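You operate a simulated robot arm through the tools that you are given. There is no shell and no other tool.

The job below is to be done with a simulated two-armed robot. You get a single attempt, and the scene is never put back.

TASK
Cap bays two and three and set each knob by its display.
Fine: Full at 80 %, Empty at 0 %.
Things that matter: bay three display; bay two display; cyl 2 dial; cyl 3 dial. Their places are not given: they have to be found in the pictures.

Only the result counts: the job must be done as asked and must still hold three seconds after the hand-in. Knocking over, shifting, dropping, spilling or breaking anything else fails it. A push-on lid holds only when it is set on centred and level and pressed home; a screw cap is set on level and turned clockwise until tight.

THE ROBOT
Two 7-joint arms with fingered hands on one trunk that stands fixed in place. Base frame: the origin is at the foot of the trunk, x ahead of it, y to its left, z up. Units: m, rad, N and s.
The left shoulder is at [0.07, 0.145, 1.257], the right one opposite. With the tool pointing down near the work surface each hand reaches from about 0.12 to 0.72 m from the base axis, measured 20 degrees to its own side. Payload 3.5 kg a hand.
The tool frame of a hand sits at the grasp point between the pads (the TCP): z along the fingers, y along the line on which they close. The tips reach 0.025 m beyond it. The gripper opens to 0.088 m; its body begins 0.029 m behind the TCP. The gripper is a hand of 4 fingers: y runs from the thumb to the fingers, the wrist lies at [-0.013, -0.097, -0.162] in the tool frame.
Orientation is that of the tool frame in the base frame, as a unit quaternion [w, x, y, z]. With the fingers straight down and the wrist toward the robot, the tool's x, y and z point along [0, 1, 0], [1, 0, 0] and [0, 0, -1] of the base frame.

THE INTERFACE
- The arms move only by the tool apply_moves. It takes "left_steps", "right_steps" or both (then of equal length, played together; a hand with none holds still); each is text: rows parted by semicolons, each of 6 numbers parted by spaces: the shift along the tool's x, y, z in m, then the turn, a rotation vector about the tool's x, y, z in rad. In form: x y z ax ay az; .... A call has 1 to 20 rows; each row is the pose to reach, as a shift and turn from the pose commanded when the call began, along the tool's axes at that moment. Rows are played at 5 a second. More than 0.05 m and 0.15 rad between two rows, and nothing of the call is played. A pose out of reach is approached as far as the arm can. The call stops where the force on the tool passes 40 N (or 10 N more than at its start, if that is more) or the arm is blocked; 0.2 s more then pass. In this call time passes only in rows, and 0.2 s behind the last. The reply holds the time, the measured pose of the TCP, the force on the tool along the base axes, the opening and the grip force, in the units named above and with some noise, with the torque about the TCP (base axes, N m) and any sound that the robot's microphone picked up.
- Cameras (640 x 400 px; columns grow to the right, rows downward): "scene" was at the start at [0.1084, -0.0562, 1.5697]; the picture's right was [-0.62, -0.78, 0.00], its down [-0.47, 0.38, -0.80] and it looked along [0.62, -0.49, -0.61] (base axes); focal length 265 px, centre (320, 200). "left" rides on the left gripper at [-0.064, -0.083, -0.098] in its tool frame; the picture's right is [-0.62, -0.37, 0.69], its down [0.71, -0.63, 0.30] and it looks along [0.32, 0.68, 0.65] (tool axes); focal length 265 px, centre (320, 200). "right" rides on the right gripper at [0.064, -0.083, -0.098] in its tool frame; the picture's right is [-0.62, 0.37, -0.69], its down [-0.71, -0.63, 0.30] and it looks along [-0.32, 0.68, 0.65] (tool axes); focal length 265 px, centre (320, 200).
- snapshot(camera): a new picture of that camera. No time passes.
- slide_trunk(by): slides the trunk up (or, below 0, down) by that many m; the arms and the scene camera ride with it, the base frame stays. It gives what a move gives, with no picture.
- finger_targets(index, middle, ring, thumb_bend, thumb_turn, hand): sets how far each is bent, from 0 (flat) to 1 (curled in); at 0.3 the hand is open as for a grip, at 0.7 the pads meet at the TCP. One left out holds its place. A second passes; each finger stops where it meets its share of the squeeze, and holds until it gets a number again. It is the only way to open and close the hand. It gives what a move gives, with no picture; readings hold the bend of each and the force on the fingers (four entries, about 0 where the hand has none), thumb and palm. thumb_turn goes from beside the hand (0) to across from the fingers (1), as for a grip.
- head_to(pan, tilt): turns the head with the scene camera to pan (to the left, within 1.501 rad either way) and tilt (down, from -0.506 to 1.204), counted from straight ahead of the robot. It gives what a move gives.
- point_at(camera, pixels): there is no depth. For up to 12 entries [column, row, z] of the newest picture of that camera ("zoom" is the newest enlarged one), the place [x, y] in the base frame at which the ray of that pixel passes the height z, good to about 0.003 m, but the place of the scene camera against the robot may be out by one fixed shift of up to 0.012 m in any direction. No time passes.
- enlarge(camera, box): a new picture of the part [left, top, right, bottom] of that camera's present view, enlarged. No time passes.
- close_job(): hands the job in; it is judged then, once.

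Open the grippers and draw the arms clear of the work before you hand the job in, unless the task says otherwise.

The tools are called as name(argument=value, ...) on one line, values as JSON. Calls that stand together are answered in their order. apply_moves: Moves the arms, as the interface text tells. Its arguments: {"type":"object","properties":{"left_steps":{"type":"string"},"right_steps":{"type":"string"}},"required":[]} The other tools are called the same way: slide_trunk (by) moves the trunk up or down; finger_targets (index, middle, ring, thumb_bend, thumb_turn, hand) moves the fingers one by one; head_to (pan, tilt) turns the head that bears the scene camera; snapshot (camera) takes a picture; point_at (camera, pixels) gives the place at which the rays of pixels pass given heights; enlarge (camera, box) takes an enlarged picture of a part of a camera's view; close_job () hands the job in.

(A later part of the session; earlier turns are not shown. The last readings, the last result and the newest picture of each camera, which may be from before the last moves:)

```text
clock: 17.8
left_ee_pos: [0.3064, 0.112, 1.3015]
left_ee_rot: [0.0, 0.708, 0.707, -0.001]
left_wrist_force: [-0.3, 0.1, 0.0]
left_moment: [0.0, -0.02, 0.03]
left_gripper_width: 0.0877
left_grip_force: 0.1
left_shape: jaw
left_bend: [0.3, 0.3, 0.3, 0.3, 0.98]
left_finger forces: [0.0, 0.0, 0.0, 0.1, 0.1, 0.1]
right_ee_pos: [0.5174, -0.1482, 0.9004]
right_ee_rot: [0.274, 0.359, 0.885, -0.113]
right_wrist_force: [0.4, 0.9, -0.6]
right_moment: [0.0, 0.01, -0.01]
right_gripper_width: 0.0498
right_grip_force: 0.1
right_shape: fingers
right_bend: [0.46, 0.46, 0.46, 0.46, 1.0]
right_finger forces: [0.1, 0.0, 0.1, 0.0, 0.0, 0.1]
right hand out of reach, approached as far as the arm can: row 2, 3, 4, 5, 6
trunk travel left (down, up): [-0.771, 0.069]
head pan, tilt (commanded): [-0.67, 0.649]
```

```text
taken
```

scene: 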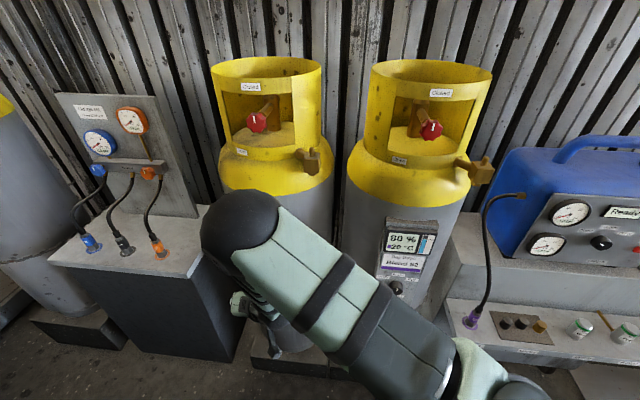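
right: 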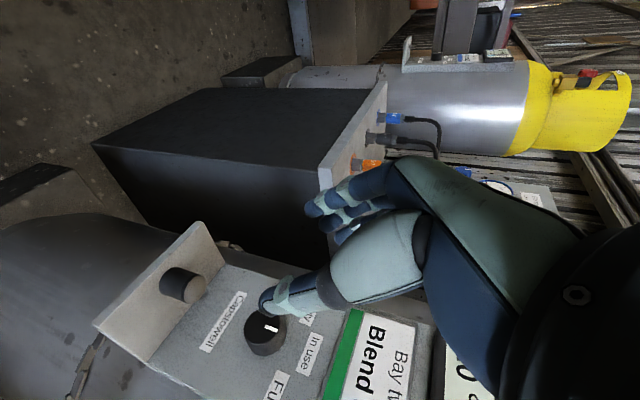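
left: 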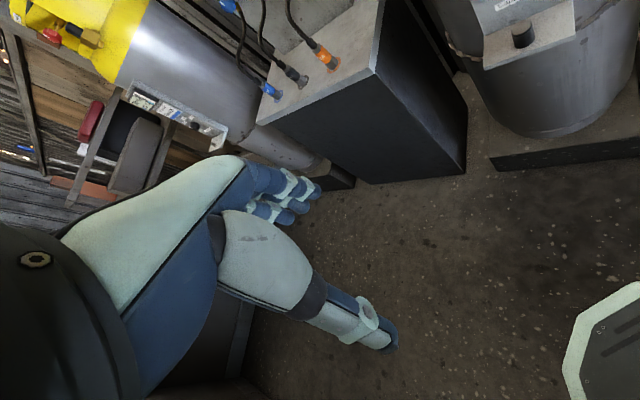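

The hand is at the standoff (0.517,-0.148,0.900). The cap is in view at right-camera (183,285); I enlarge to refine its position.

enlarge(camera="right", box=[90, 220, 310, 360])

```text
2.86 times, centred on (200, 290) of right
```

zoom: 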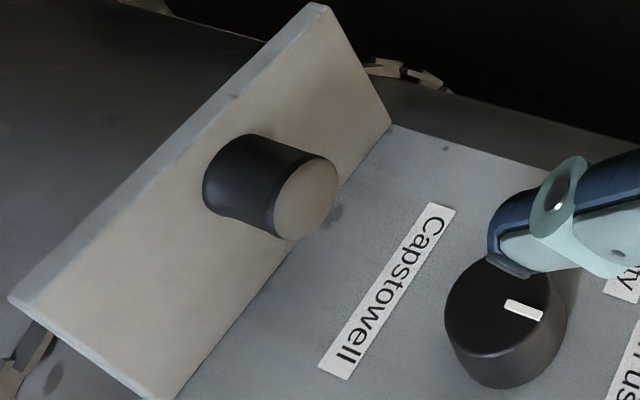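

I query rays for the cap top (195.1,288.6) and bottom (171.3,279.9), the dial face (263.6,327.8), and the ledge back corners.

point_at(camera="right", pixels=[[195.1, 288.6, 0.745], [195.1, 288.6, 0.75], [195.1, 288.6, 0.755], [171.3, 279.9, 0.71], [171.3, 279.9, 0.716], [171.3, 279.9, 0.722], [263.6, 327.8, 0.81], [263.6, 327.8, 0.817], [263.6, 327.8, 0.825], [225.2, 263.8, 0.716], [152.8, 359.2, 0.716]])

```text
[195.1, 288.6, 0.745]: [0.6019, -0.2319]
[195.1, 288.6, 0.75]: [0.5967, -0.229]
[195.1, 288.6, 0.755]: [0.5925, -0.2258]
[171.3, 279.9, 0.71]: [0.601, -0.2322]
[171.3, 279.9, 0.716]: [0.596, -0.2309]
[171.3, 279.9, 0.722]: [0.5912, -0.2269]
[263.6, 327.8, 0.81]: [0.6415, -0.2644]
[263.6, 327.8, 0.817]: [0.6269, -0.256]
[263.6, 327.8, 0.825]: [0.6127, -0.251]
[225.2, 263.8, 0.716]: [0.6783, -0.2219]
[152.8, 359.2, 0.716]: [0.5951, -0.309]
```

Cap two refined to (0.598,-0.231), top z≈0.749. To keep the lower (index) and rear (ring) fingers clear of the ledge and guard, I curl them fully and keep middle + thumb as a pinch; then check the look.

finger_targets(hand="right", index=1.0, middle=0.46, ring=1.0, thumb_bend=0.46)

snapshot(camera="right")

enlarge(camera="right", box=[230, 150, 450, 320])

```text
clock: 18.8
left_ee_pos: [0.3053, 0.1119, 1.3019]
left_ee_rot: [0.001, 0.708, 0.706, 0.0]
left_wrist_force: [-0.1, -0.3, 0.8]
left_moment: [-0.02, -0.01, -0.01]
left_gripper_width: 0.0876
left_grip_force: 0.0
left_shape: jaw
left_bend: [0.3, 0.3, 0.3, 0.3, 0.98]
left_finger forces: [0.0, 0.0, 0.0, 0.1, 0.1, 0.0]
right_ee_pos: [0.5164, -0.1474, 0.901]
right_ee_rot: [0.273, 0.359, 0.885, -0.113]
right_wrist_force: [0.2, 0.5, 0.5]
right_moment: [0.0, -0.01, 0.02]
right_gripper_width: 0.0457
right_grip_force: 0.2
right_shape: fingers
right_bend: [1.0, 0.46, 1.0, 0.46, 1.0]
right_finger forces: [0.0, 0.0, 0.0, 0.0, 0.0, 0.1]
trunk travel left (down, up): [-0.771, 0.069]
head pan, tilt (commanded): [-0.67, 0.649]
```

```text
taken
```

right: 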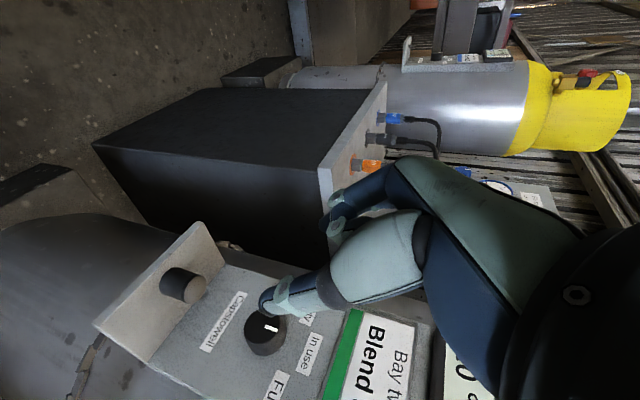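

```text
2.35 times, centred on (340, 235) of right
```

zoom: 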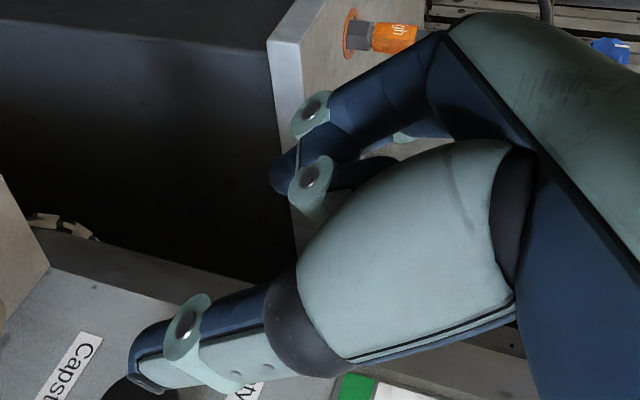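

Middle tip and thumb form a clean pinch, index/ring are curled back. I approach along the tool axis, stopping about 3 cm short of the grasp.

apply_moves(right_steps="-0.001 -0.0004 0.04 0 0 0; -0.0019 -0.0008 0.08 0 0 0; -0.0028 -0.0012 0.12 0 0 0; -0.0038 -0.0016 0.16 0 0 0")

snapshot(camera="right")

enlarge(camera="right", box=[200, 170, 400, 330])

snapshot(camera="scene")

```text
clock: 19.8
left_ee_pos: [0.3076, 0.1105, 1.3017]
left_ee_rot: [0.0, 0.708, 0.707, -0.001]
left_wrist_force: [0.5, -0.3, -0.5]
left_moment: [-0.01, -0.02, -0.01]
left_gripper_width: 0.0879
left_grip_force: 0.0
left_shape: jaw
left_bend: [0.3, 0.3, 0.3, 0.3, 0.98]
left_finger forces: [0.0, 0.1, 0.0, 0.1, 0.0, 0.0]
right_ee_pos: [0.5851, -0.2116, 0.7695]
right_ee_rot: [0.273, 0.359, 0.885, -0.113]
right_wrist_force: [0.4, -0.8, -0.8]
right_moment: [-0.01, -0.01, 0.0]
right_gripper_width: 0.0455
right_grip_force: 0.2
right_shape: fingers
right_bend: [1.0, 0.46, 1.0, 0.46, 1.0]
right_finger forces: [0.0, 0.1, 0.0, 0.0, 0.1, 0.0]
trunk travel left (down, up): [-0.771, 0.069]
head pan, tilt (commanded): [-0.67, 0.649]
```

```text
taken
```

right: 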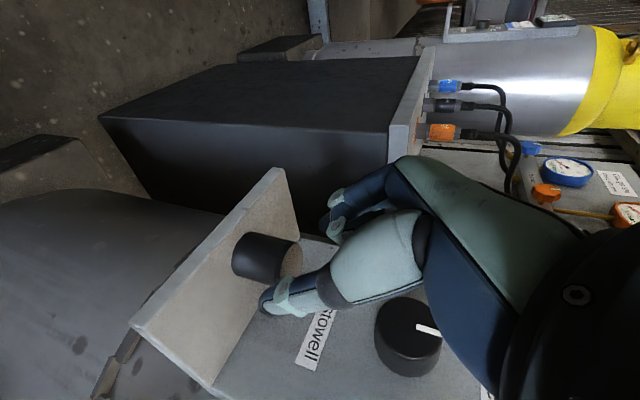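

```text
2.50 times, centred on (300, 250) of right
```

zoom: 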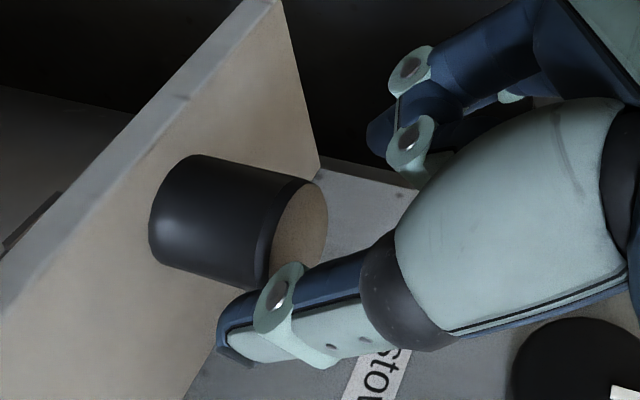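

```text
taken
```

scene: 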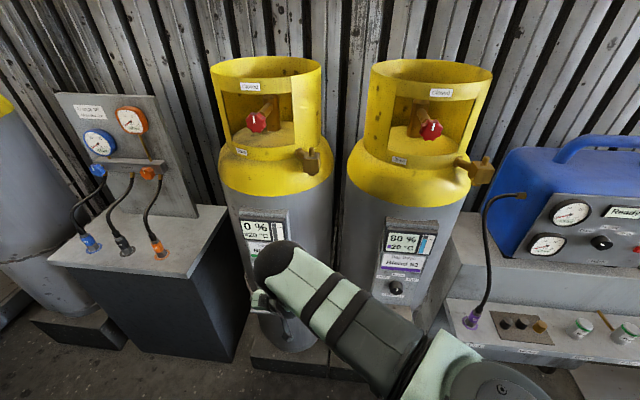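

I check the cap's position from this very close view: the cap top disc centre appears near pixel (291,243).

point_at(camera="right", pixels=[[291, 243, 0.745], [291, 243, 0.75], [295, 265, 0.749], [280, 276, 0.749], [245, 240, 0.72], [288, 168, 0.716], [131, 325, 0.716]])

```text
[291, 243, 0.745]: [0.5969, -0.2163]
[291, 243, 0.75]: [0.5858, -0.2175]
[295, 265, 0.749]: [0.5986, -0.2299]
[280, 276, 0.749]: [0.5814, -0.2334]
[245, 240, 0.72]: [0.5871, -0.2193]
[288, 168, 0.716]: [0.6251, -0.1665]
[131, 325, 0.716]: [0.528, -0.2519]
```

The close view puts the cap ~1 cm nearer than before, so I check for consistency by looking at it with the scene camera enlarged.

enlarge(camera="scene", box=[235, 270, 315, 330])

enlarge(camera="right", box=[120, 150, 360, 400])

```text
6.67 times, centred on (275, 300) of scene
```

zoom: 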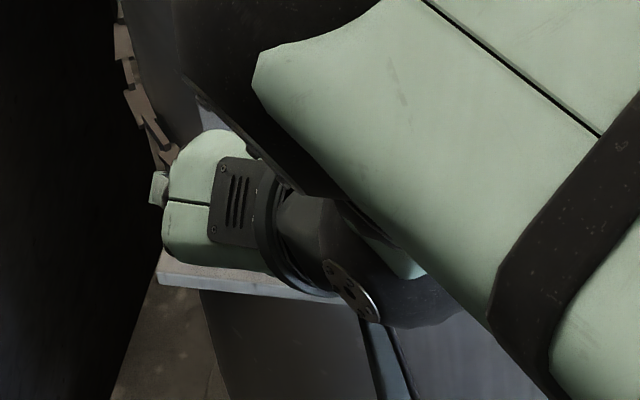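

```text
1.60 times, centred on (240, 275) of right
```

zoom: 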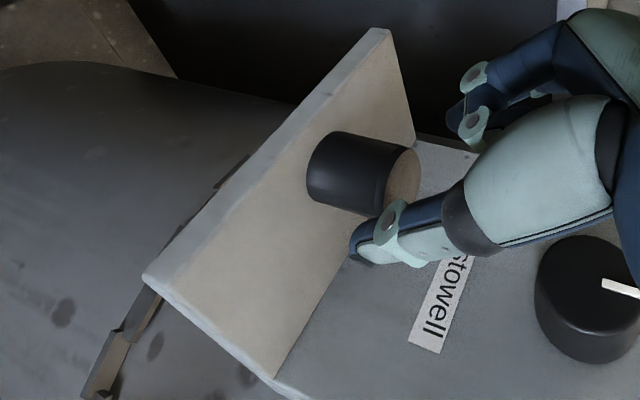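

I use the ledge's four corners in this view as a consistency check of the camera geometry.

point_at(camera="right", pixels=[[282.5, 173.75, 0.716], [299.4, 237.5, 0.716], [211.9, 386.25, 0.716], [136.9, 328.1, 0.716], [252.7, 263.6, 0.716], [243, 257.5, 0.716], [290, 248, 0.749]])

```text
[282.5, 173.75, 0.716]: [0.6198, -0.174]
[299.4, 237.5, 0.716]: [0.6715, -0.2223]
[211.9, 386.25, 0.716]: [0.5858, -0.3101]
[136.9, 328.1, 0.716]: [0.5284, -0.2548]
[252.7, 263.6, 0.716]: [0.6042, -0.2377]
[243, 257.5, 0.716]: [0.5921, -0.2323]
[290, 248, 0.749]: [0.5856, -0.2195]
```

Re-reading the scale, the cap top disc is at pixel (291,262), which matches the earlier estimate – cap at (0.5985,-0.2305). I advance the last 2.6 cm with a small sideways correction.

apply_moves(right_steps="-0.001 -0.0041 0.006 0 0 0; -0.0018 -0.0041 0.016 0 0 0; -0.0027 -0.0041 0.0264 0 0 0")

enlarge(camera="right", box=[180, 150, 400, 320])

```text
clock: 20.6
left_ee_pos: [0.3057, 0.1119, 1.3017]
left_ee_rot: [0.001, 0.707, 0.707, 0.0]
left_wrist_force: [0.4, -0.7, -0.2]
left_moment: [-0.03, -0.01, 0.03]
left_gripper_width: 0.0878
left_grip_force: 0.1
left_shape: jaw
left_bend: [0.3, 0.3, 0.3, 0.3, 0.98]
left_finger forces: [0.0, 0.0, 0.1, 0.1, 0.0, 0.0]
right_ee_pos: [0.5923, -0.2302, 0.75]
right_ee_rot: [0.273, 0.36, 0.885, -0.112]
right_wrist_force: [0.0, -0.2, -1.2]
right_moment: [0.01, -0.01, -0.01]
right_gripper_width: 0.0455
right_grip_force: 0.0
right_shape: fingers
right_bend: [1.0, 0.46, 1.0, 0.46, 1.0]
right_finger forces: [0.0, 0.0, 0.1, 0.1, 0.0, 0.1]
trunk travel left (down, up): [-0.771, 0.069]
head pan, tilt (commanded): [-0.67, 0.649]
```

```text
2.35 times, centred on (290, 235) of right
```

zoom: 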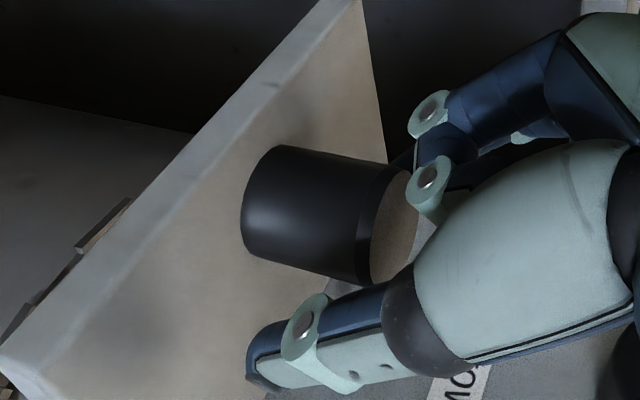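

The cap is between thumb and middle finger with ~9 mm slack each side. I close middle and thumb onto it.

finger_targets(hand="right", middle=0.7, thumb_bend=0.7)

enlarge(camera="right", box=[180, 150, 400, 320])

```text
clock: 21.6
left_ee_pos: [0.3059, 0.1116, 1.3007]
left_ee_rot: [0.001, 0.708, 0.707, 0.0]
left_wrist_force: [-0.2, -0.6, -1.2]
left_moment: [-0.03, 0.02, -0.01]
left_gripper_width: 0.0876
left_grip_force: 0.0
left_shape: jaw
left_bend: [0.3, 0.3, 0.3, 0.3, 0.98]
left_finger forces: [0.1, 0.0, 0.0, 0.0, 0.0, 0.0]
right_ee_pos: [0.5928, -0.229, 0.7497]
right_ee_rot: [0.273, 0.358, 0.886, -0.112]
right_wrist_force: [0.1, -1.1, -0.1]
right_moment: [-0.03, 0.01, 0.01]
right_gripper_width: 0.0392
right_grip_force: 5.3
right_shape: fingers
right_bend: [1.0, 0.64, 1.0, 0.63, 1.0]
right_finger forces: [0.0, 4.7, 0.0, 0.1, 5.0, 0.0]
trunk travel left (down, up): [-0.771, 0.069]
head pan, tilt (commanded): [-0.67, 0.649]
```

```text
2.35 times, centred on (290, 235) of right
```

zoom: 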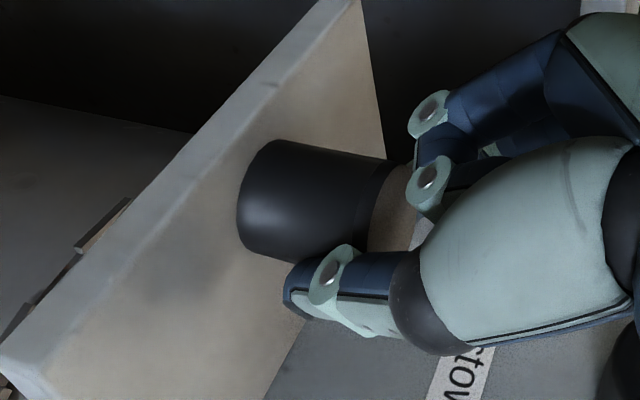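

Grip established (middle 4.7 N, thumb 5.0 N). I lift 3 cm straight up and check the cap is held.

apply_moves(right_steps="-0.0057 0 -0.0083 0 0 0; -0.0113 0 -0.0165 0 0 0; -0.017 -0.0002 -0.0248 0 0 0")

enlarge(camera="right", box=[180, 150, 400, 320])

```text
clock: 22.4
left_ee_pos: [0.3058, 0.1117, 1.3013]
left_ee_rot: [0.001, 0.708, 0.706, 0.0]
left_wrist_force: [-0.2, 0.0, -0.4]
left_moment: [-0.02, -0.01, 0.01]
left_gripper_width: 0.0875
left_grip_force: 0.1
left_shape: jaw
left_bend: [0.3, 0.3, 0.3, 0.3, 0.98]
left_finger forces: [0.0, 0.1, 0.0, 0.1, 0.0, 0.1]
right_ee_pos: [0.5907, -0.23, 0.781]
right_ee_rot: [0.274, 0.358, 0.885, -0.112]
right_wrist_force: [0.1, 0.4, -1.3]
right_moment: [0.01, 0.0, 0.02]
right_gripper_width: 0.039
right_grip_force: 4.9
right_shape: fingers
right_bend: [1.0, 0.64, 1.0, 0.64, 1.0]
right_finger forces: [0.1, 4.2, 0.0, 0.0, 4.6, 0.0]
trunk travel left (down, up): [-0.771, 0.069]
head pan, tilt (commanded): [-0.67, 0.649]
```

```text
2.35 times, centred on (290, 235) of right
```

zoom: 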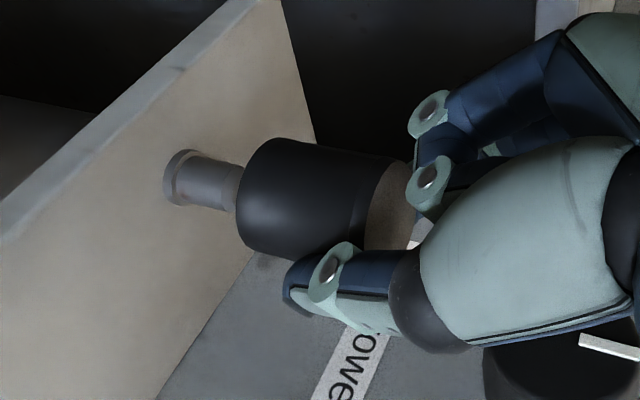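

The cap is held; it had been parked on a peg like the nipple. I lift another 2.5 cm to get a reference picture of the peg relative to the cap, which I can match at the nipple.

apply_moves(right_steps="-0.0057 0 -0.0083 0 0 0; -0.0113 0 -0.0165 0 0 0; -0.0141 -0.0001 -0.0207 0 0 0")

enlarge(camera="right", box=[140, 130, 360, 330])

snapshot(camera="right")

```text
clock: 23.2
left_ee_pos: [0.3061, 0.1114, 1.3011]
left_ee_rot: [0.001, 0.708, 0.706, -0.001]
left_wrist_force: [-0.7, 0.3, 0.9]
left_moment: [0.01, -0.02, -0.02]
left_gripper_width: 0.0875
left_grip_force: 0.1
left_shape: jaw
left_bend: [0.3, 0.3, 0.3, 0.3, 0.98]
left_finger forces: [0.0, 0.1, 0.0, 0.0, 0.1, 0.0]
right_ee_pos: [0.5925, -0.2289, 0.8054]
right_ee_rot: [0.273, 0.359, 0.885, -0.112]
right_wrist_force: [0.0, -0.2, -1.1]
right_moment: [0.01, 0.0, 0.01]
right_gripper_width: 0.0392
right_grip_force: 4.0
right_shape: fingers
right_bend: [1.0, 0.64, 1.0, 0.64, 1.0]
right_finger forces: [0.1, 4.4, 0.1, 0.1, 4.6, 0.0]
trunk travel left (down, up): [-0.771, 0.069]
head pan, tilt (commanded): [-0.67, 0.649]
```

```text
2.00 times, centred on (250, 230) of right
```

zoom: 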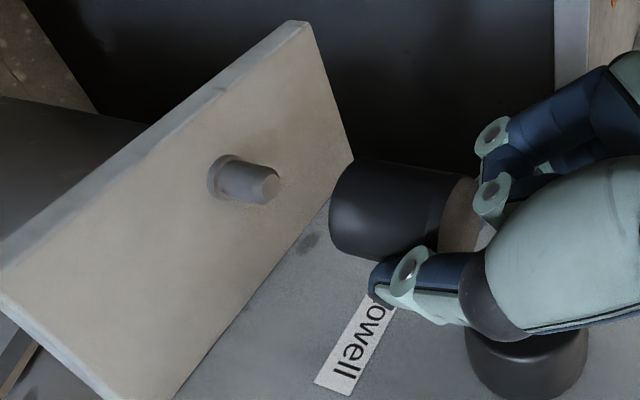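

```text
taken
```

right: 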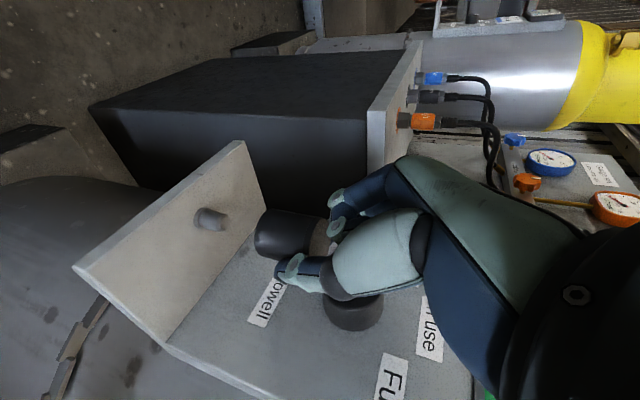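

Reference picture: peg tip centre at pixel (225,223), peg base at (201,219). I get the peg's true position and height from those rays.

point_at(camera="right", pixels=[[225, 223, 0.73], [225, 223, 0.735], [225, 223, 0.74], [225, 223, 0.745], [201, 219, 0.712], [201, 219, 0.716], [201, 219, 0.72]])

```text
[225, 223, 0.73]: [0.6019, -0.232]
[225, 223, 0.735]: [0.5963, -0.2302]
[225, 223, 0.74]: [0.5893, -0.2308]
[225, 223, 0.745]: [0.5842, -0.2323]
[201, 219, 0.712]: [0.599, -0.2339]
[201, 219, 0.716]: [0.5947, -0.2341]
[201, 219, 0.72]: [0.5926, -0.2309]
```

The peg axis is about (0.596,-0.232), tip z≈0.736; nipple two needs the hand yawed ~30° so the curled fingers clear the guard. First I back off 5 cm and raise the cap to z≈1.36.

apply_moves(right_steps="0.021 0.0004 -0.0144 0 0 0; 0.0421 0.0008 -0.0288 0 0 0; 0.0161 0.0006 -0.0668 0 0 0; -0.0099 0.0003 -0.1048 0 0 0; -0.0359 0.0001 -0.1428 0 0 0; -0.0619 -0.0001 -0.1808 0 0 0; -0.0879 -0.0003 -0.2188 0 0 0; -0.1138 -0.0006 -0.2568 0 0 0; -0.1398 -0.0008 -0.2948 0 0 0; -0.1658 -0.001 -0.3328 0 0 0; -0.1918 -0.0013 -0.3708 0 0 0; -0.2178 -0.0015 -0.4088 0 0 0; -0.2438 -0.0017 -0.4468 0 0 0; -0.2698 -0.002 -0.4848 0 0 0")

snapshot(camera="right")

snapshot(camera="scene")

```text
clock: 26.2
left_ee_pos: [0.3049, 0.1111, 1.3009]
left_ee_rot: [0.0, 0.708, 0.707, -0.001]
left_wrist_force: [-0.6, -0.4, -0.3]
left_moment: [-0.01, 0.01, 0.01]
left_gripper_width: 0.0878
left_grip_force: 0.1
left_shape: jaw
left_bend: [0.3, 0.3, 0.3, 0.3, 0.98]
left_finger forces: [0.0, 0.1, 0.0, 0.0, 0.1, 0.0]
right_ee_pos: [0.5558, -0.1944, 1.359]
right_ee_rot: [0.273, 0.359, 0.885, -0.114]
right_wrist_force: [-1.1, -0.5, -0.1]
right_moment: [-0.02, 0.0, 0.02]
right_gripper_width: 0.039
right_grip_force: 4.2
right_shape: fingers
right_bend: [1.0, 0.64, 1.0, 0.64, 1.0]
right_finger forces: [0.0, 4.2, 0.0, 0.0, 4.4, 0.1]
trunk travel left (down, up): [-0.771, 0.069]
head pan, tilt (commanded): [-0.67, 0.649]
```

```text
taken
```

right: 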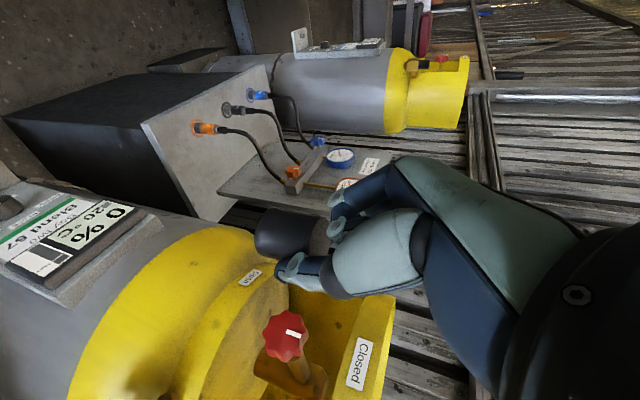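

```text
taken
```

scene: 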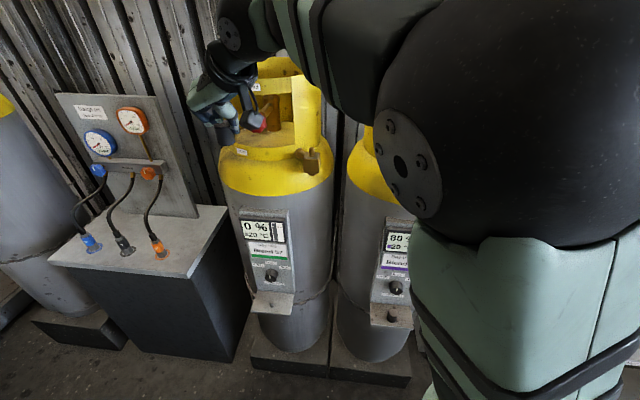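

Cap still gripped (4.3 N). I move sideways to a standoff in front of nipple two while yawing the hand +30° about the vertical.

apply_moves(right_steps="-0.0111 -0.0359 0.0078 -0.0592 -0.0005 -0.0865; -0.0222 -0.0717 0.0156 -0.1184 -0.001 -0.173; -0.0333 -0.1076 0.0235 -0.1776 -0.0016 -0.2595; -0.0444 -0.1434 0.0313 -0.2368 -0.0021 -0.346; -0.0555 -0.1793 0.0391 -0.296 -0.0026 -0.4325")

snapshot(camera="right")

snapshot(camera="scene")

```text
clock: 27.4
left_ee_pos: [0.3062, 0.1081, 1.3009]
left_ee_rot: [0.0, 0.707, 0.707, 0.001]
left_wrist_force: [0.0, -0.8, -0.3]
left_moment: [0.04, 0.01, 0.02]
left_gripper_width: 0.0876
left_grip_force: 0.2
left_shape: jaw
left_bend: [0.3, 0.3, 0.3, 0.3, 0.98]
left_finger forces: [0.0, 0.1, 0.0, 0.0, 0.0, 0.0]
right_ee_pos: [0.4786, -0.3754, 1.357]
right_ee_rot: [0.293, 0.118, 0.948, -0.036]
right_wrist_force: [0.3, 0.3, -0.7]
right_moment: [0.01, -0.01, 0.01]
right_gripper_width: 0.0387
right_grip_force: 4.3
right_shape: fingers
right_bend: [1.0, 0.64, 1.0, 0.64, 1.0]
right_finger forces: [0.0, 4.2, 0.0, 0.0, 4.4, 0.0]
trunk travel left (down, up): [-0.771, 0.069]
head pan, tilt (commanded): [-0.67, 0.649]
```

```text
taken
```

right: 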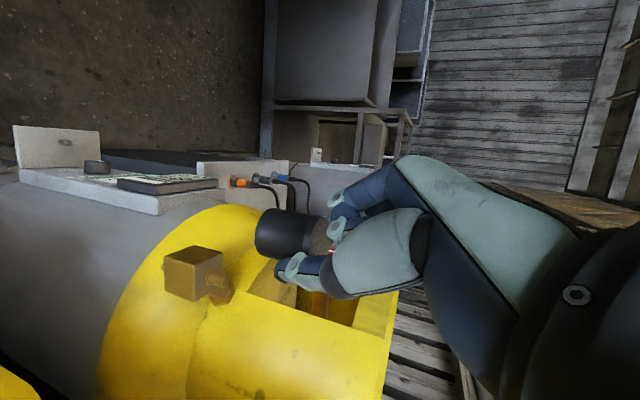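

```text
taken
```

scene: 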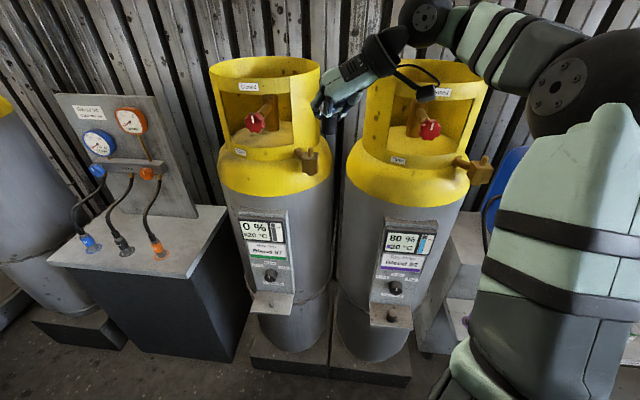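

The outlet block is at right-camera (195,273) with its nipple beside it at about (218,287). I enlarge to refine the nipple's position from this viewpoint.

enlarge(camera="right", box=[140, 220, 280, 330])

enlarge(camera="scene", box=[280, 70, 380, 180])

```text
3.64 times, centred on (210, 275) of right
```

zoom: 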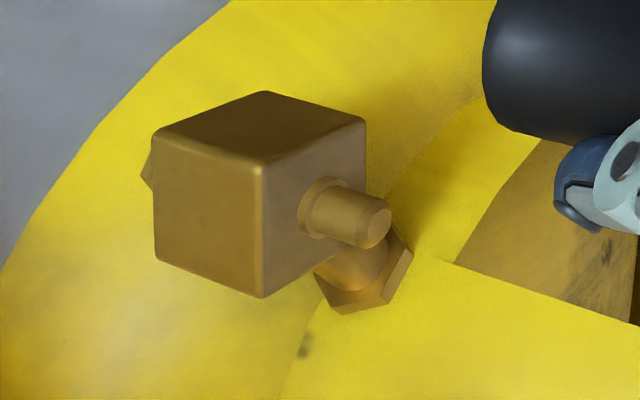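

```text
3.64 times, centred on (330, 125) of scene
```

zoom: 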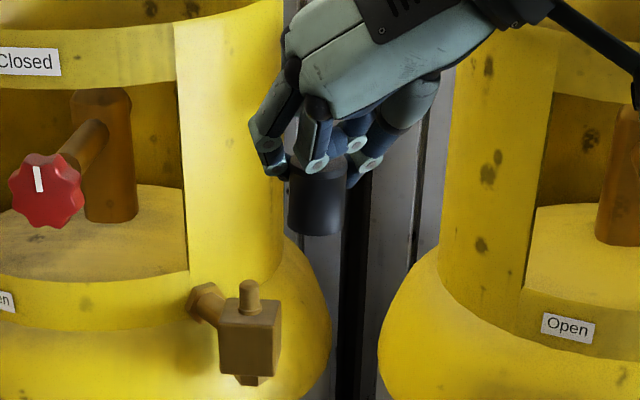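

From here the nipple tip is at pixel (225.7,282.7) and base (211.4,276.9); I query both rays.

point_at(camera="right", pixels=[[225.7, 282.7, 1.235], [225.7, 282.7, 1.2435], [225.7, 282.7, 1.25], [211.4, 276.9, 1.215], [211.4, 276.9, 1.2225], [211.4, 276.9, 1.23]])

point_at(camera="scene", pixels=[[310.5, 148.6, 1.24], [310.5, 148.6, 1.2435], [310.5, 148.6, 1.25], [329, 188.5, 1.2]])

```text
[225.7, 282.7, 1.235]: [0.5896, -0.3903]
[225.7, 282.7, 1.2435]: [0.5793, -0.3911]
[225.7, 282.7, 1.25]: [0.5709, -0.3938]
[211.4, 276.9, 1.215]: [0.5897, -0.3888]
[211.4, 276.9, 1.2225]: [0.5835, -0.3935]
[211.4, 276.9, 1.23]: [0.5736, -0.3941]
```

```text
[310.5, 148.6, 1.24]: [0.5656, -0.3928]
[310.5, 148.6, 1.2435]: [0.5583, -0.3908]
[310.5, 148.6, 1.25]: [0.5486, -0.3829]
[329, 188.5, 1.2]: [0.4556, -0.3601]
```

Nipple two: axis ≈ (0.579,-0.393), tip z≈1.2435. I move the cap to directly above it (about 7 cm of clearance) and look again.

apply_moves(right_steps="-0.0244 0.0025 0.0216 0 0 0; -0.0489 0.0049 0.0431 0 0 0; -0.0733 0.0074 0.0647 0 0 0")

snapshot(camera="right")

snapshot(camera="scene")

enlarge(camera="right", box=[140, 130, 360, 330])

enlarge(camera="scene", box=[260, 80, 360, 190])

```text
clock: 28.2
left_ee_pos: [0.3075, 0.1117, 1.3007]
left_ee_rot: [0.001, 0.707, 0.707, -0.002]
left_wrist_force: [0.2, -0.7, 0.3]
left_moment: [-0.01, 0.01, -0.02]
left_gripper_width: 0.0876
left_grip_force: 0.0
left_shape: jaw
left_bend: [0.3, 0.3, 0.3, 0.3, 0.98]
left_finger forces: [0.0, 0.1, 0.1, 0.0, 0.0, 0.0]
right_ee_pos: [0.5756, -0.3872, 1.3452]
right_ee_rot: [0.293, 0.118, 0.948, -0.039]
right_wrist_force: [0.2, 0.5, -0.2]
right_moment: [-0.03, 0.02, 0.04]
right_gripper_width: 0.0387
right_grip_force: 4.1
right_shape: fingers
right_bend: [1.0, 0.64, 1.0, 0.64, 1.0]
right_finger forces: [0.0, 4.2, 0.1, 0.0, 4.2, 0.1]
trunk travel left (down, up): [-0.771, 0.069]
head pan, tilt (commanded): [-0.67, 0.649]
```

```text
taken
```

right: 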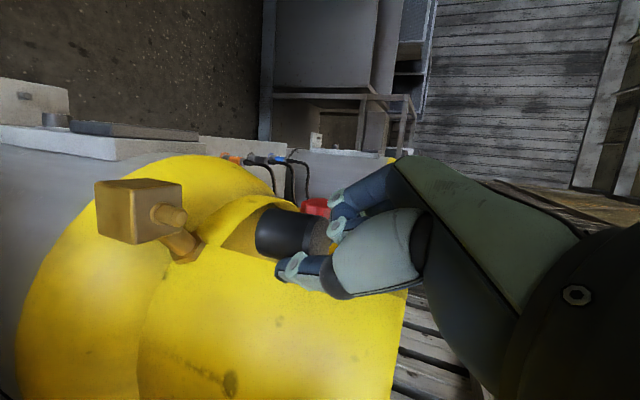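

```text
taken
```

scene: 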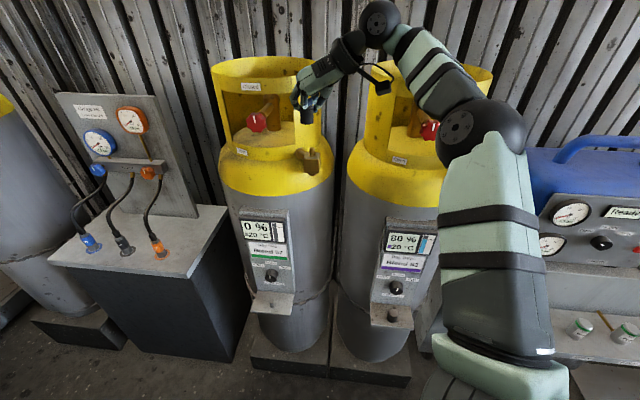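

```text
2.00 times, centred on (250, 230) of right
```

zoom: 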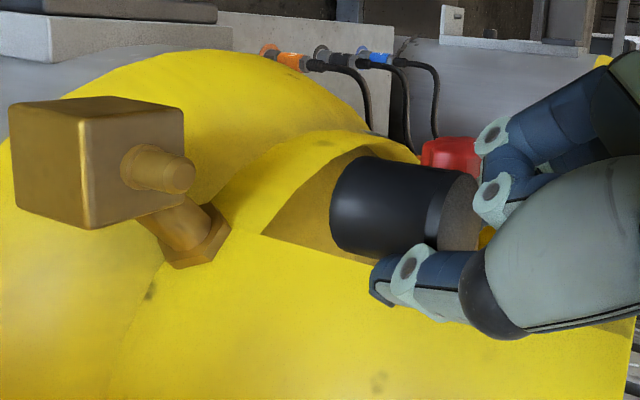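

```text
3.64 times, centred on (310, 135) of scene
```

zoom: 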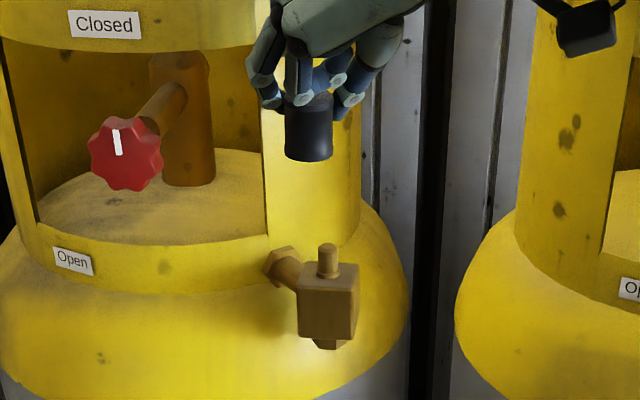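

Comparing with the reference, the nipple tip (180,218.5) is ~4 mm toward the thumb side. I correct by -4 mm in tool y and lower 3.2 cm to the exact reference height to compare pictures.

apply_moves(right_steps="-0.0009 -0.004 0.0006 0 0 0; 0.0081 -0.004 0.0138 0 0 0; 0.0171 -0.004 0.027 0 0 0")

enlarge(camera="right", box=[140, 130, 360, 330])

enlarge(camera="scene", box=[280, 95, 340, 165])

```text
clock: 29.0
left_ee_pos: [0.3058, 0.1124, 1.3012]
left_ee_rot: [0.001, 0.708, 0.706, 0.0]
left_wrist_force: [0.4, 0.3, 0.3]
left_moment: [0.04, 0.01, -0.02]
left_gripper_width: 0.0876
left_grip_force: 0.1
left_shape: jaw
left_bend: [0.3, 0.3, 0.3, 0.3, 0.98]
left_finger forces: [0.0, 0.0, 0.0, 0.0, 0.0, 0.0]
right_ee_pos: [0.5739, -0.3913, 1.3151]
right_ee_rot: [0.293, 0.118, 0.948, -0.038]
right_wrist_force: [-0.7, -0.3, -0.7]
right_moment: [-0.01, -0.02, 0.0]
right_gripper_width: 0.0387
right_grip_force: 4.5
right_shape: fingers
right_bend: [1.0, 0.64, 1.0, 0.64, 1.0]
right_finger forces: [0.1, 4.1, 0.1, 0.0, 4.1, 0.0]
trunk travel left (down, up): [-0.771, 0.069]
head pan, tilt (commanded): [-0.67, 0.649]
```

```text
2.00 times, centred on (250, 230) of right
```

zoom: 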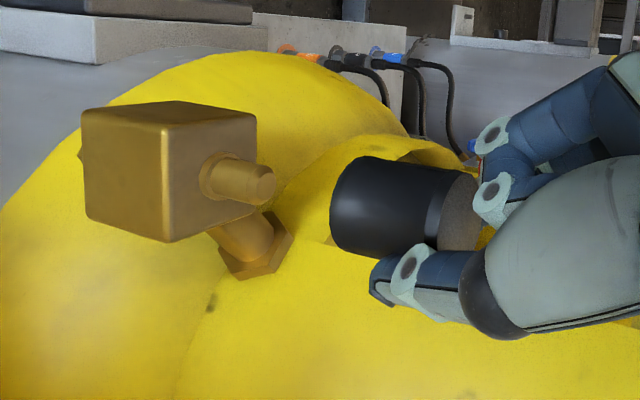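

```text
5.71 times, centred on (310, 130) of scene
```

zoom: 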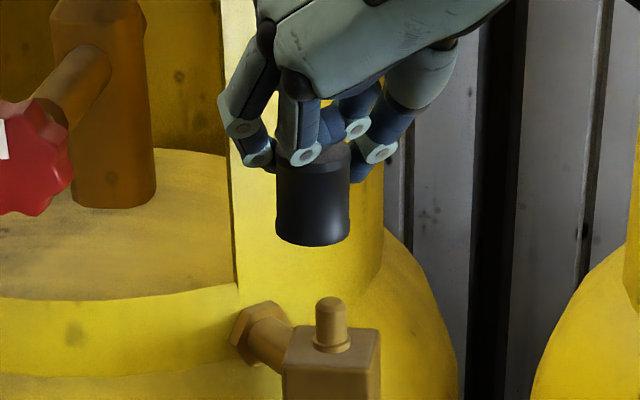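

The right-camera match is good, but the scene view shows the cap bottom (zoom x≈312) left of the nipple (x≈331), i.e. several mm off along that camera's line. I zoom both views to measure cap-versus-nipple precisely.

enlarge(camera="scene", box=[290, 115, 330, 155])

enlarge(camera="right", box=[170, 180, 350, 280])

```text
10.00 times, centred on (310, 135) of scene
```

zoom: 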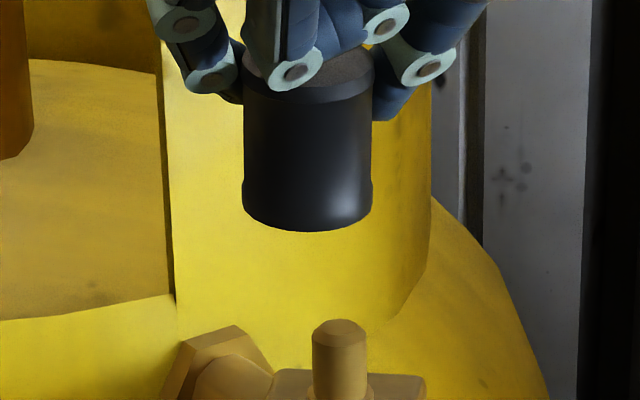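

```text
3.56 times, centred on (260, 230) of right
```

zoom: 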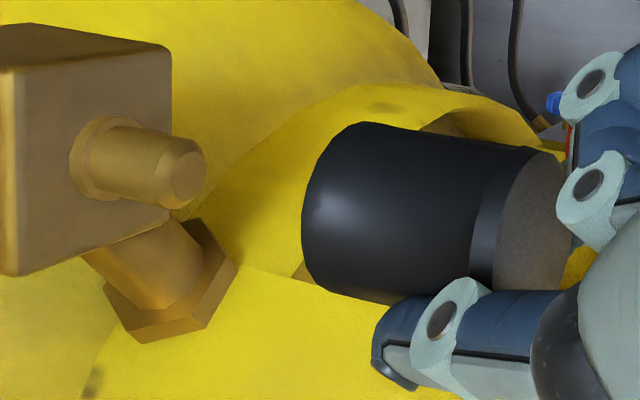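

Scene offset is ≈2.9 px (≈6 mm) while the right view is aligned to ~1 mm; solving both gives a correction of about (-5.6,-3.5) mm in base x,y. I apply it and re-check.

apply_moves(right_steps="0.0019 -0.0024 -0.0013 0 0 0; 0.0038 -0.0048 -0.0026 0 0 0")

enlarge(camera="scene", box=[290, 115, 330, 155])

enlarge(camera="right", box=[170, 180, 350, 280])

```text
clock: 29.6
left_ee_pos: [0.3047, 0.1117, 1.3012]
left_ee_rot: [0.0, 0.708, 0.707, -0.001]
left_wrist_force: [0.1, -0.5, -0.1]
left_moment: [0.0, 0.0, 0.0]
left_gripper_width: 0.0876
left_grip_force: 0.0
left_shape: jaw
left_bend: [0.3, 0.3, 0.3, 0.3, 0.98]
left_finger forces: [0.1, 0.0, 0.1, 0.0, 0.0, 0.0]
right_ee_pos: [0.5693, -0.3941, 1.3138]
right_ee_rot: [0.293, 0.117, 0.948, -0.038]
right_wrist_force: [-0.1, -1.1, 0.0]
right_moment: [-0.03, 0.0, 0.0]
right_gripper_width: 0.0389
right_grip_force: 3.9
right_shape: fingers
right_bend: [1.0, 0.64, 1.0, 0.64, 1.0]
right_finger forces: [0.0, 4.2, 0.0, 0.0, 4.1, 0.0]
trunk travel left (down, up): [-0.771, 0.069]
head pan, tilt (commanded): [-0.67, 0.649]
```

```text
10.00 times, centred on (310, 135) of scene
```

zoom: 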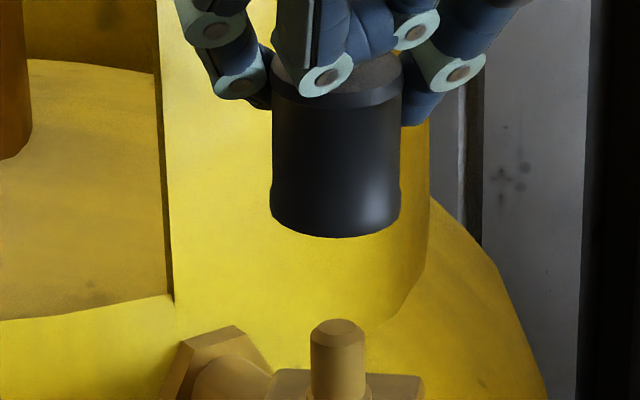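

```text
3.56 times, centred on (260, 230) of right
```

zoom: 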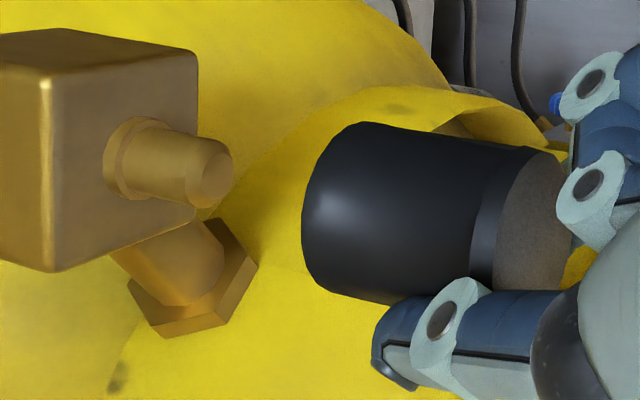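

Both views now show the cap aligned with the nipple (scene: cap centre 336 vs nipple 338). I lower 2.6 cm to just above the nipple tip and look again.

apply_moves(right_steps="0.0056 0 0.0083 0 0 0; 0.0102 0 0.0149 0 0 0; 0.0147 0 0.0215 0 0 0")

enlarge(camera="scene", box=[290, 115, 330, 155])

enlarge(camera="right", box=[170, 180, 350, 280])

```text
clock: 30.4
left_ee_pos: [0.3061, 0.1114, 1.3016]
left_ee_rot: [0.001, 0.707, 0.707, 0.0]
left_wrist_force: [0.3, -0.4, -0.3]
left_moment: [-0.04, 0.03, 0.01]
left_gripper_width: 0.0877
left_grip_force: 0.0
left_shape: jaw
left_bend: [0.3, 0.3, 0.3, 0.3, 0.98]
left_finger forces: [0.0, 0.1, 0.0, 0.0, 0.0, 0.0]
right_ee_pos: [0.5702, -0.3952, 1.288]
right_ee_rot: [0.293, 0.118, 0.948, -0.038]
right_wrist_force: [0.5, 0.5, -1.0]
right_moment: [-0.04, -0.02, 0.02]
right_gripper_width: 0.0388
right_grip_force: 4.3
right_shape: fingers
right_bend: [1.0, 0.64, 1.0, 0.64, 1.0]
right_finger forces: [0.0, 4.2, 0.0, 0.0, 4.2, 0.0]
trunk travel left (down, up): [-0.771, 0.069]
head pan, tilt (commanded): [-0.67, 0.649]
```

```text
10.00 times, centred on (310, 135) of scene
```

zoom: 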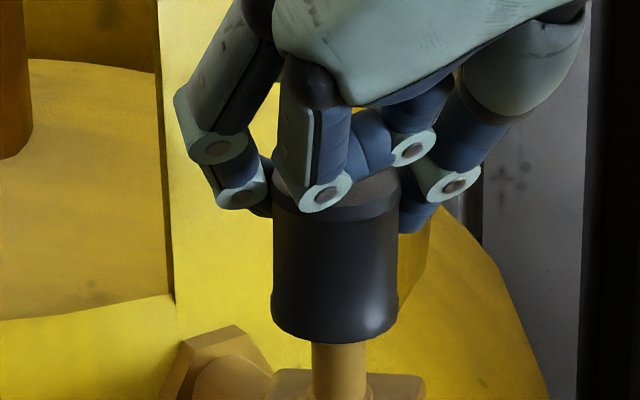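

```text
3.56 times, centred on (260, 230) of right
```

zoom: 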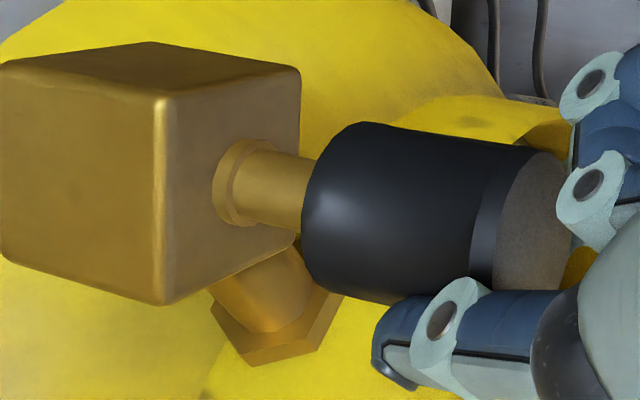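

Alignment holds to within a millimetre, with the nipple tip at the cap's mouth. I nudge 0.6 mm and lower another 1.2 cm in small steps, watching the force.

apply_moves(right_steps="0.0002 -0.0006 -0.0001 0 0 0; 0.0019 -0.0006 0.0024 0 0 0; 0.0036 -0.0006 0.0049 0 0 0; 0.0053 -0.0006 0.0073 0 0 0; 0.007 -0.0006 0.0098 0 0 0")

enlarge(camera="scene", box=[290, 115, 330, 155])

enlarge(camera="right", box=[170, 180, 350, 280])

```text
clock: 31.6
left_ee_pos: [0.3061, 0.1096, 1.3005]
left_ee_rot: [0.001, 0.707, 0.707, -0.001]
left_wrist_force: [0.3, 0.5, -0.7]
left_moment: [0.01, 0.01, -0.01]
left_gripper_width: 0.0879
left_grip_force: 0.0
left_shape: jaw
left_bend: [0.3, 0.3, 0.3, 0.3, 0.98]
left_finger forces: [0.1, 0.0, 0.0, 0.0, 0.1, 0.0]
right_ee_pos: [0.5678, -0.3955, 1.2763]
right_ee_rot: [0.294, 0.118, 0.948, -0.038]
right_wrist_force: [0.9, -0.1, 0.0]
right_moment: [0.01, 0.0, -0.01]
right_gripper_width: 0.0389
right_grip_force: 4.1
right_shape: fingers
right_bend: [1.0, 0.64, 1.0, 0.64, 1.0]
right_finger forces: [0.1, 4.1, 0.0, 0.1, 4.2, 0.1]
trunk travel left (down, up): [-0.771, 0.069]
head pan, tilt (commanded): [-0.67, 0.649]
```

```text
10.00 times, centred on (310, 135) of scene
```

zoom: 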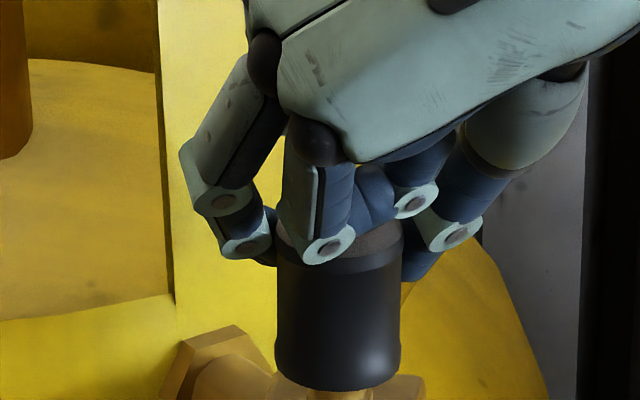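

```text
3.56 times, centred on (260, 230) of right
```

zoom: 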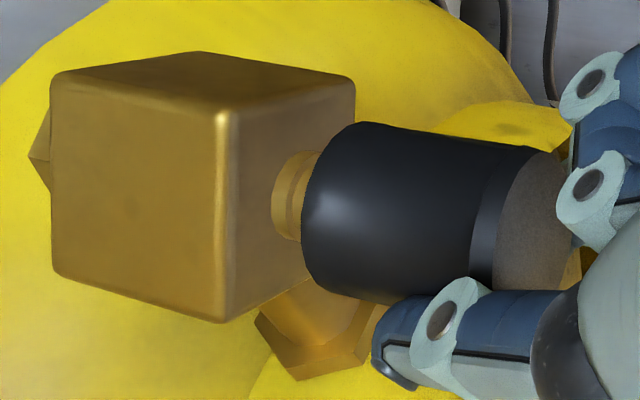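

No resistance, and the cap is sliding over the nipple (only the collar is still visible). I lower further in 2 mm steps until force builds.

apply_moves(right_steps="0.0011 0 0.0017 0 0 0; 0.0023 0 0.0033 0 0 0; 0.0034 0 0.005 0 0 0; 0.0045 0 0.0066 0 0 0; 0.0056 0 0.0083 0 0 0")

enlarge(camera="right", box=[170, 180, 350, 280])

enlarge(camera="scene", box=[290, 125, 330, 165])

```text
clock: 32.8
left_ee_pos: [0.3051, 0.1106, 1.3017]
left_ee_rot: [0.001, 0.707, 0.707, -0.001]
left_wrist_force: [-0.6, 0.9, -0.2]
left_moment: [-0.02, 0.04, -0.01]
left_gripper_width: 0.0875
left_grip_force: 0.1
left_shape: jaw
left_bend: [0.3, 0.3, 0.3, 0.3, 0.98]
left_finger forces: [0.0, 0.0, 0.0, 0.0, 0.0, 0.0]
right_ee_pos: [0.5688, -0.3951, 1.2654]
right_ee_rot: [0.293, 0.117, 0.948, -0.038]
right_wrist_force: [-0.5, -0.2, -0.2]
right_moment: [-0.01, 0.03, -0.01]
right_gripper_width: 0.0387
right_grip_force: 3.9
right_shape: fingers
right_bend: [1.0, 0.64, 1.0, 0.64, 1.0]
right_finger forces: [0.0, 4.1, 0.0, 0.0, 4.3, 0.1]
trunk travel left (down, up): [-0.771, 0.069]
head pan, tilt (commanded): [-0.67, 0.649]
```

```text
3.56 times, centred on (260, 230) of right
```

zoom: 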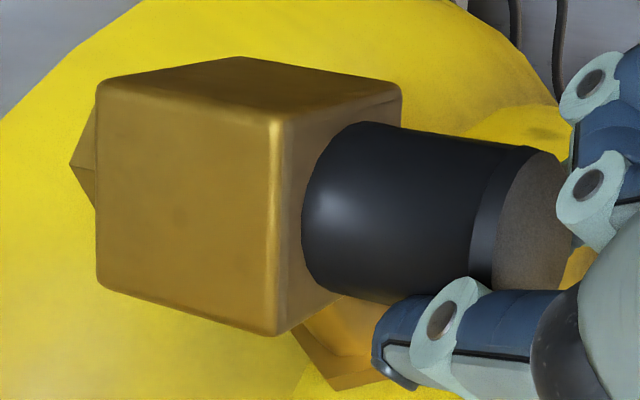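

```text
10.00 times, centred on (310, 145) of scene
```

zoom: 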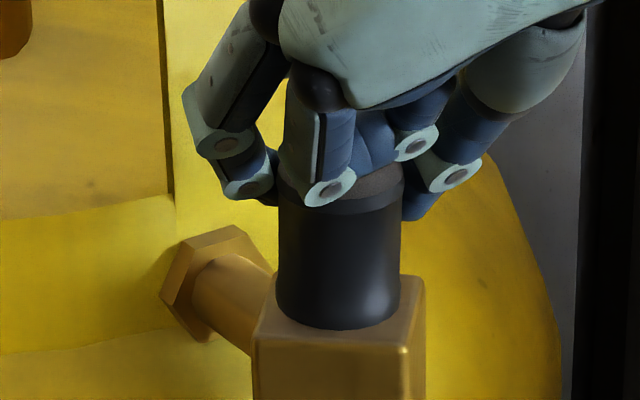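

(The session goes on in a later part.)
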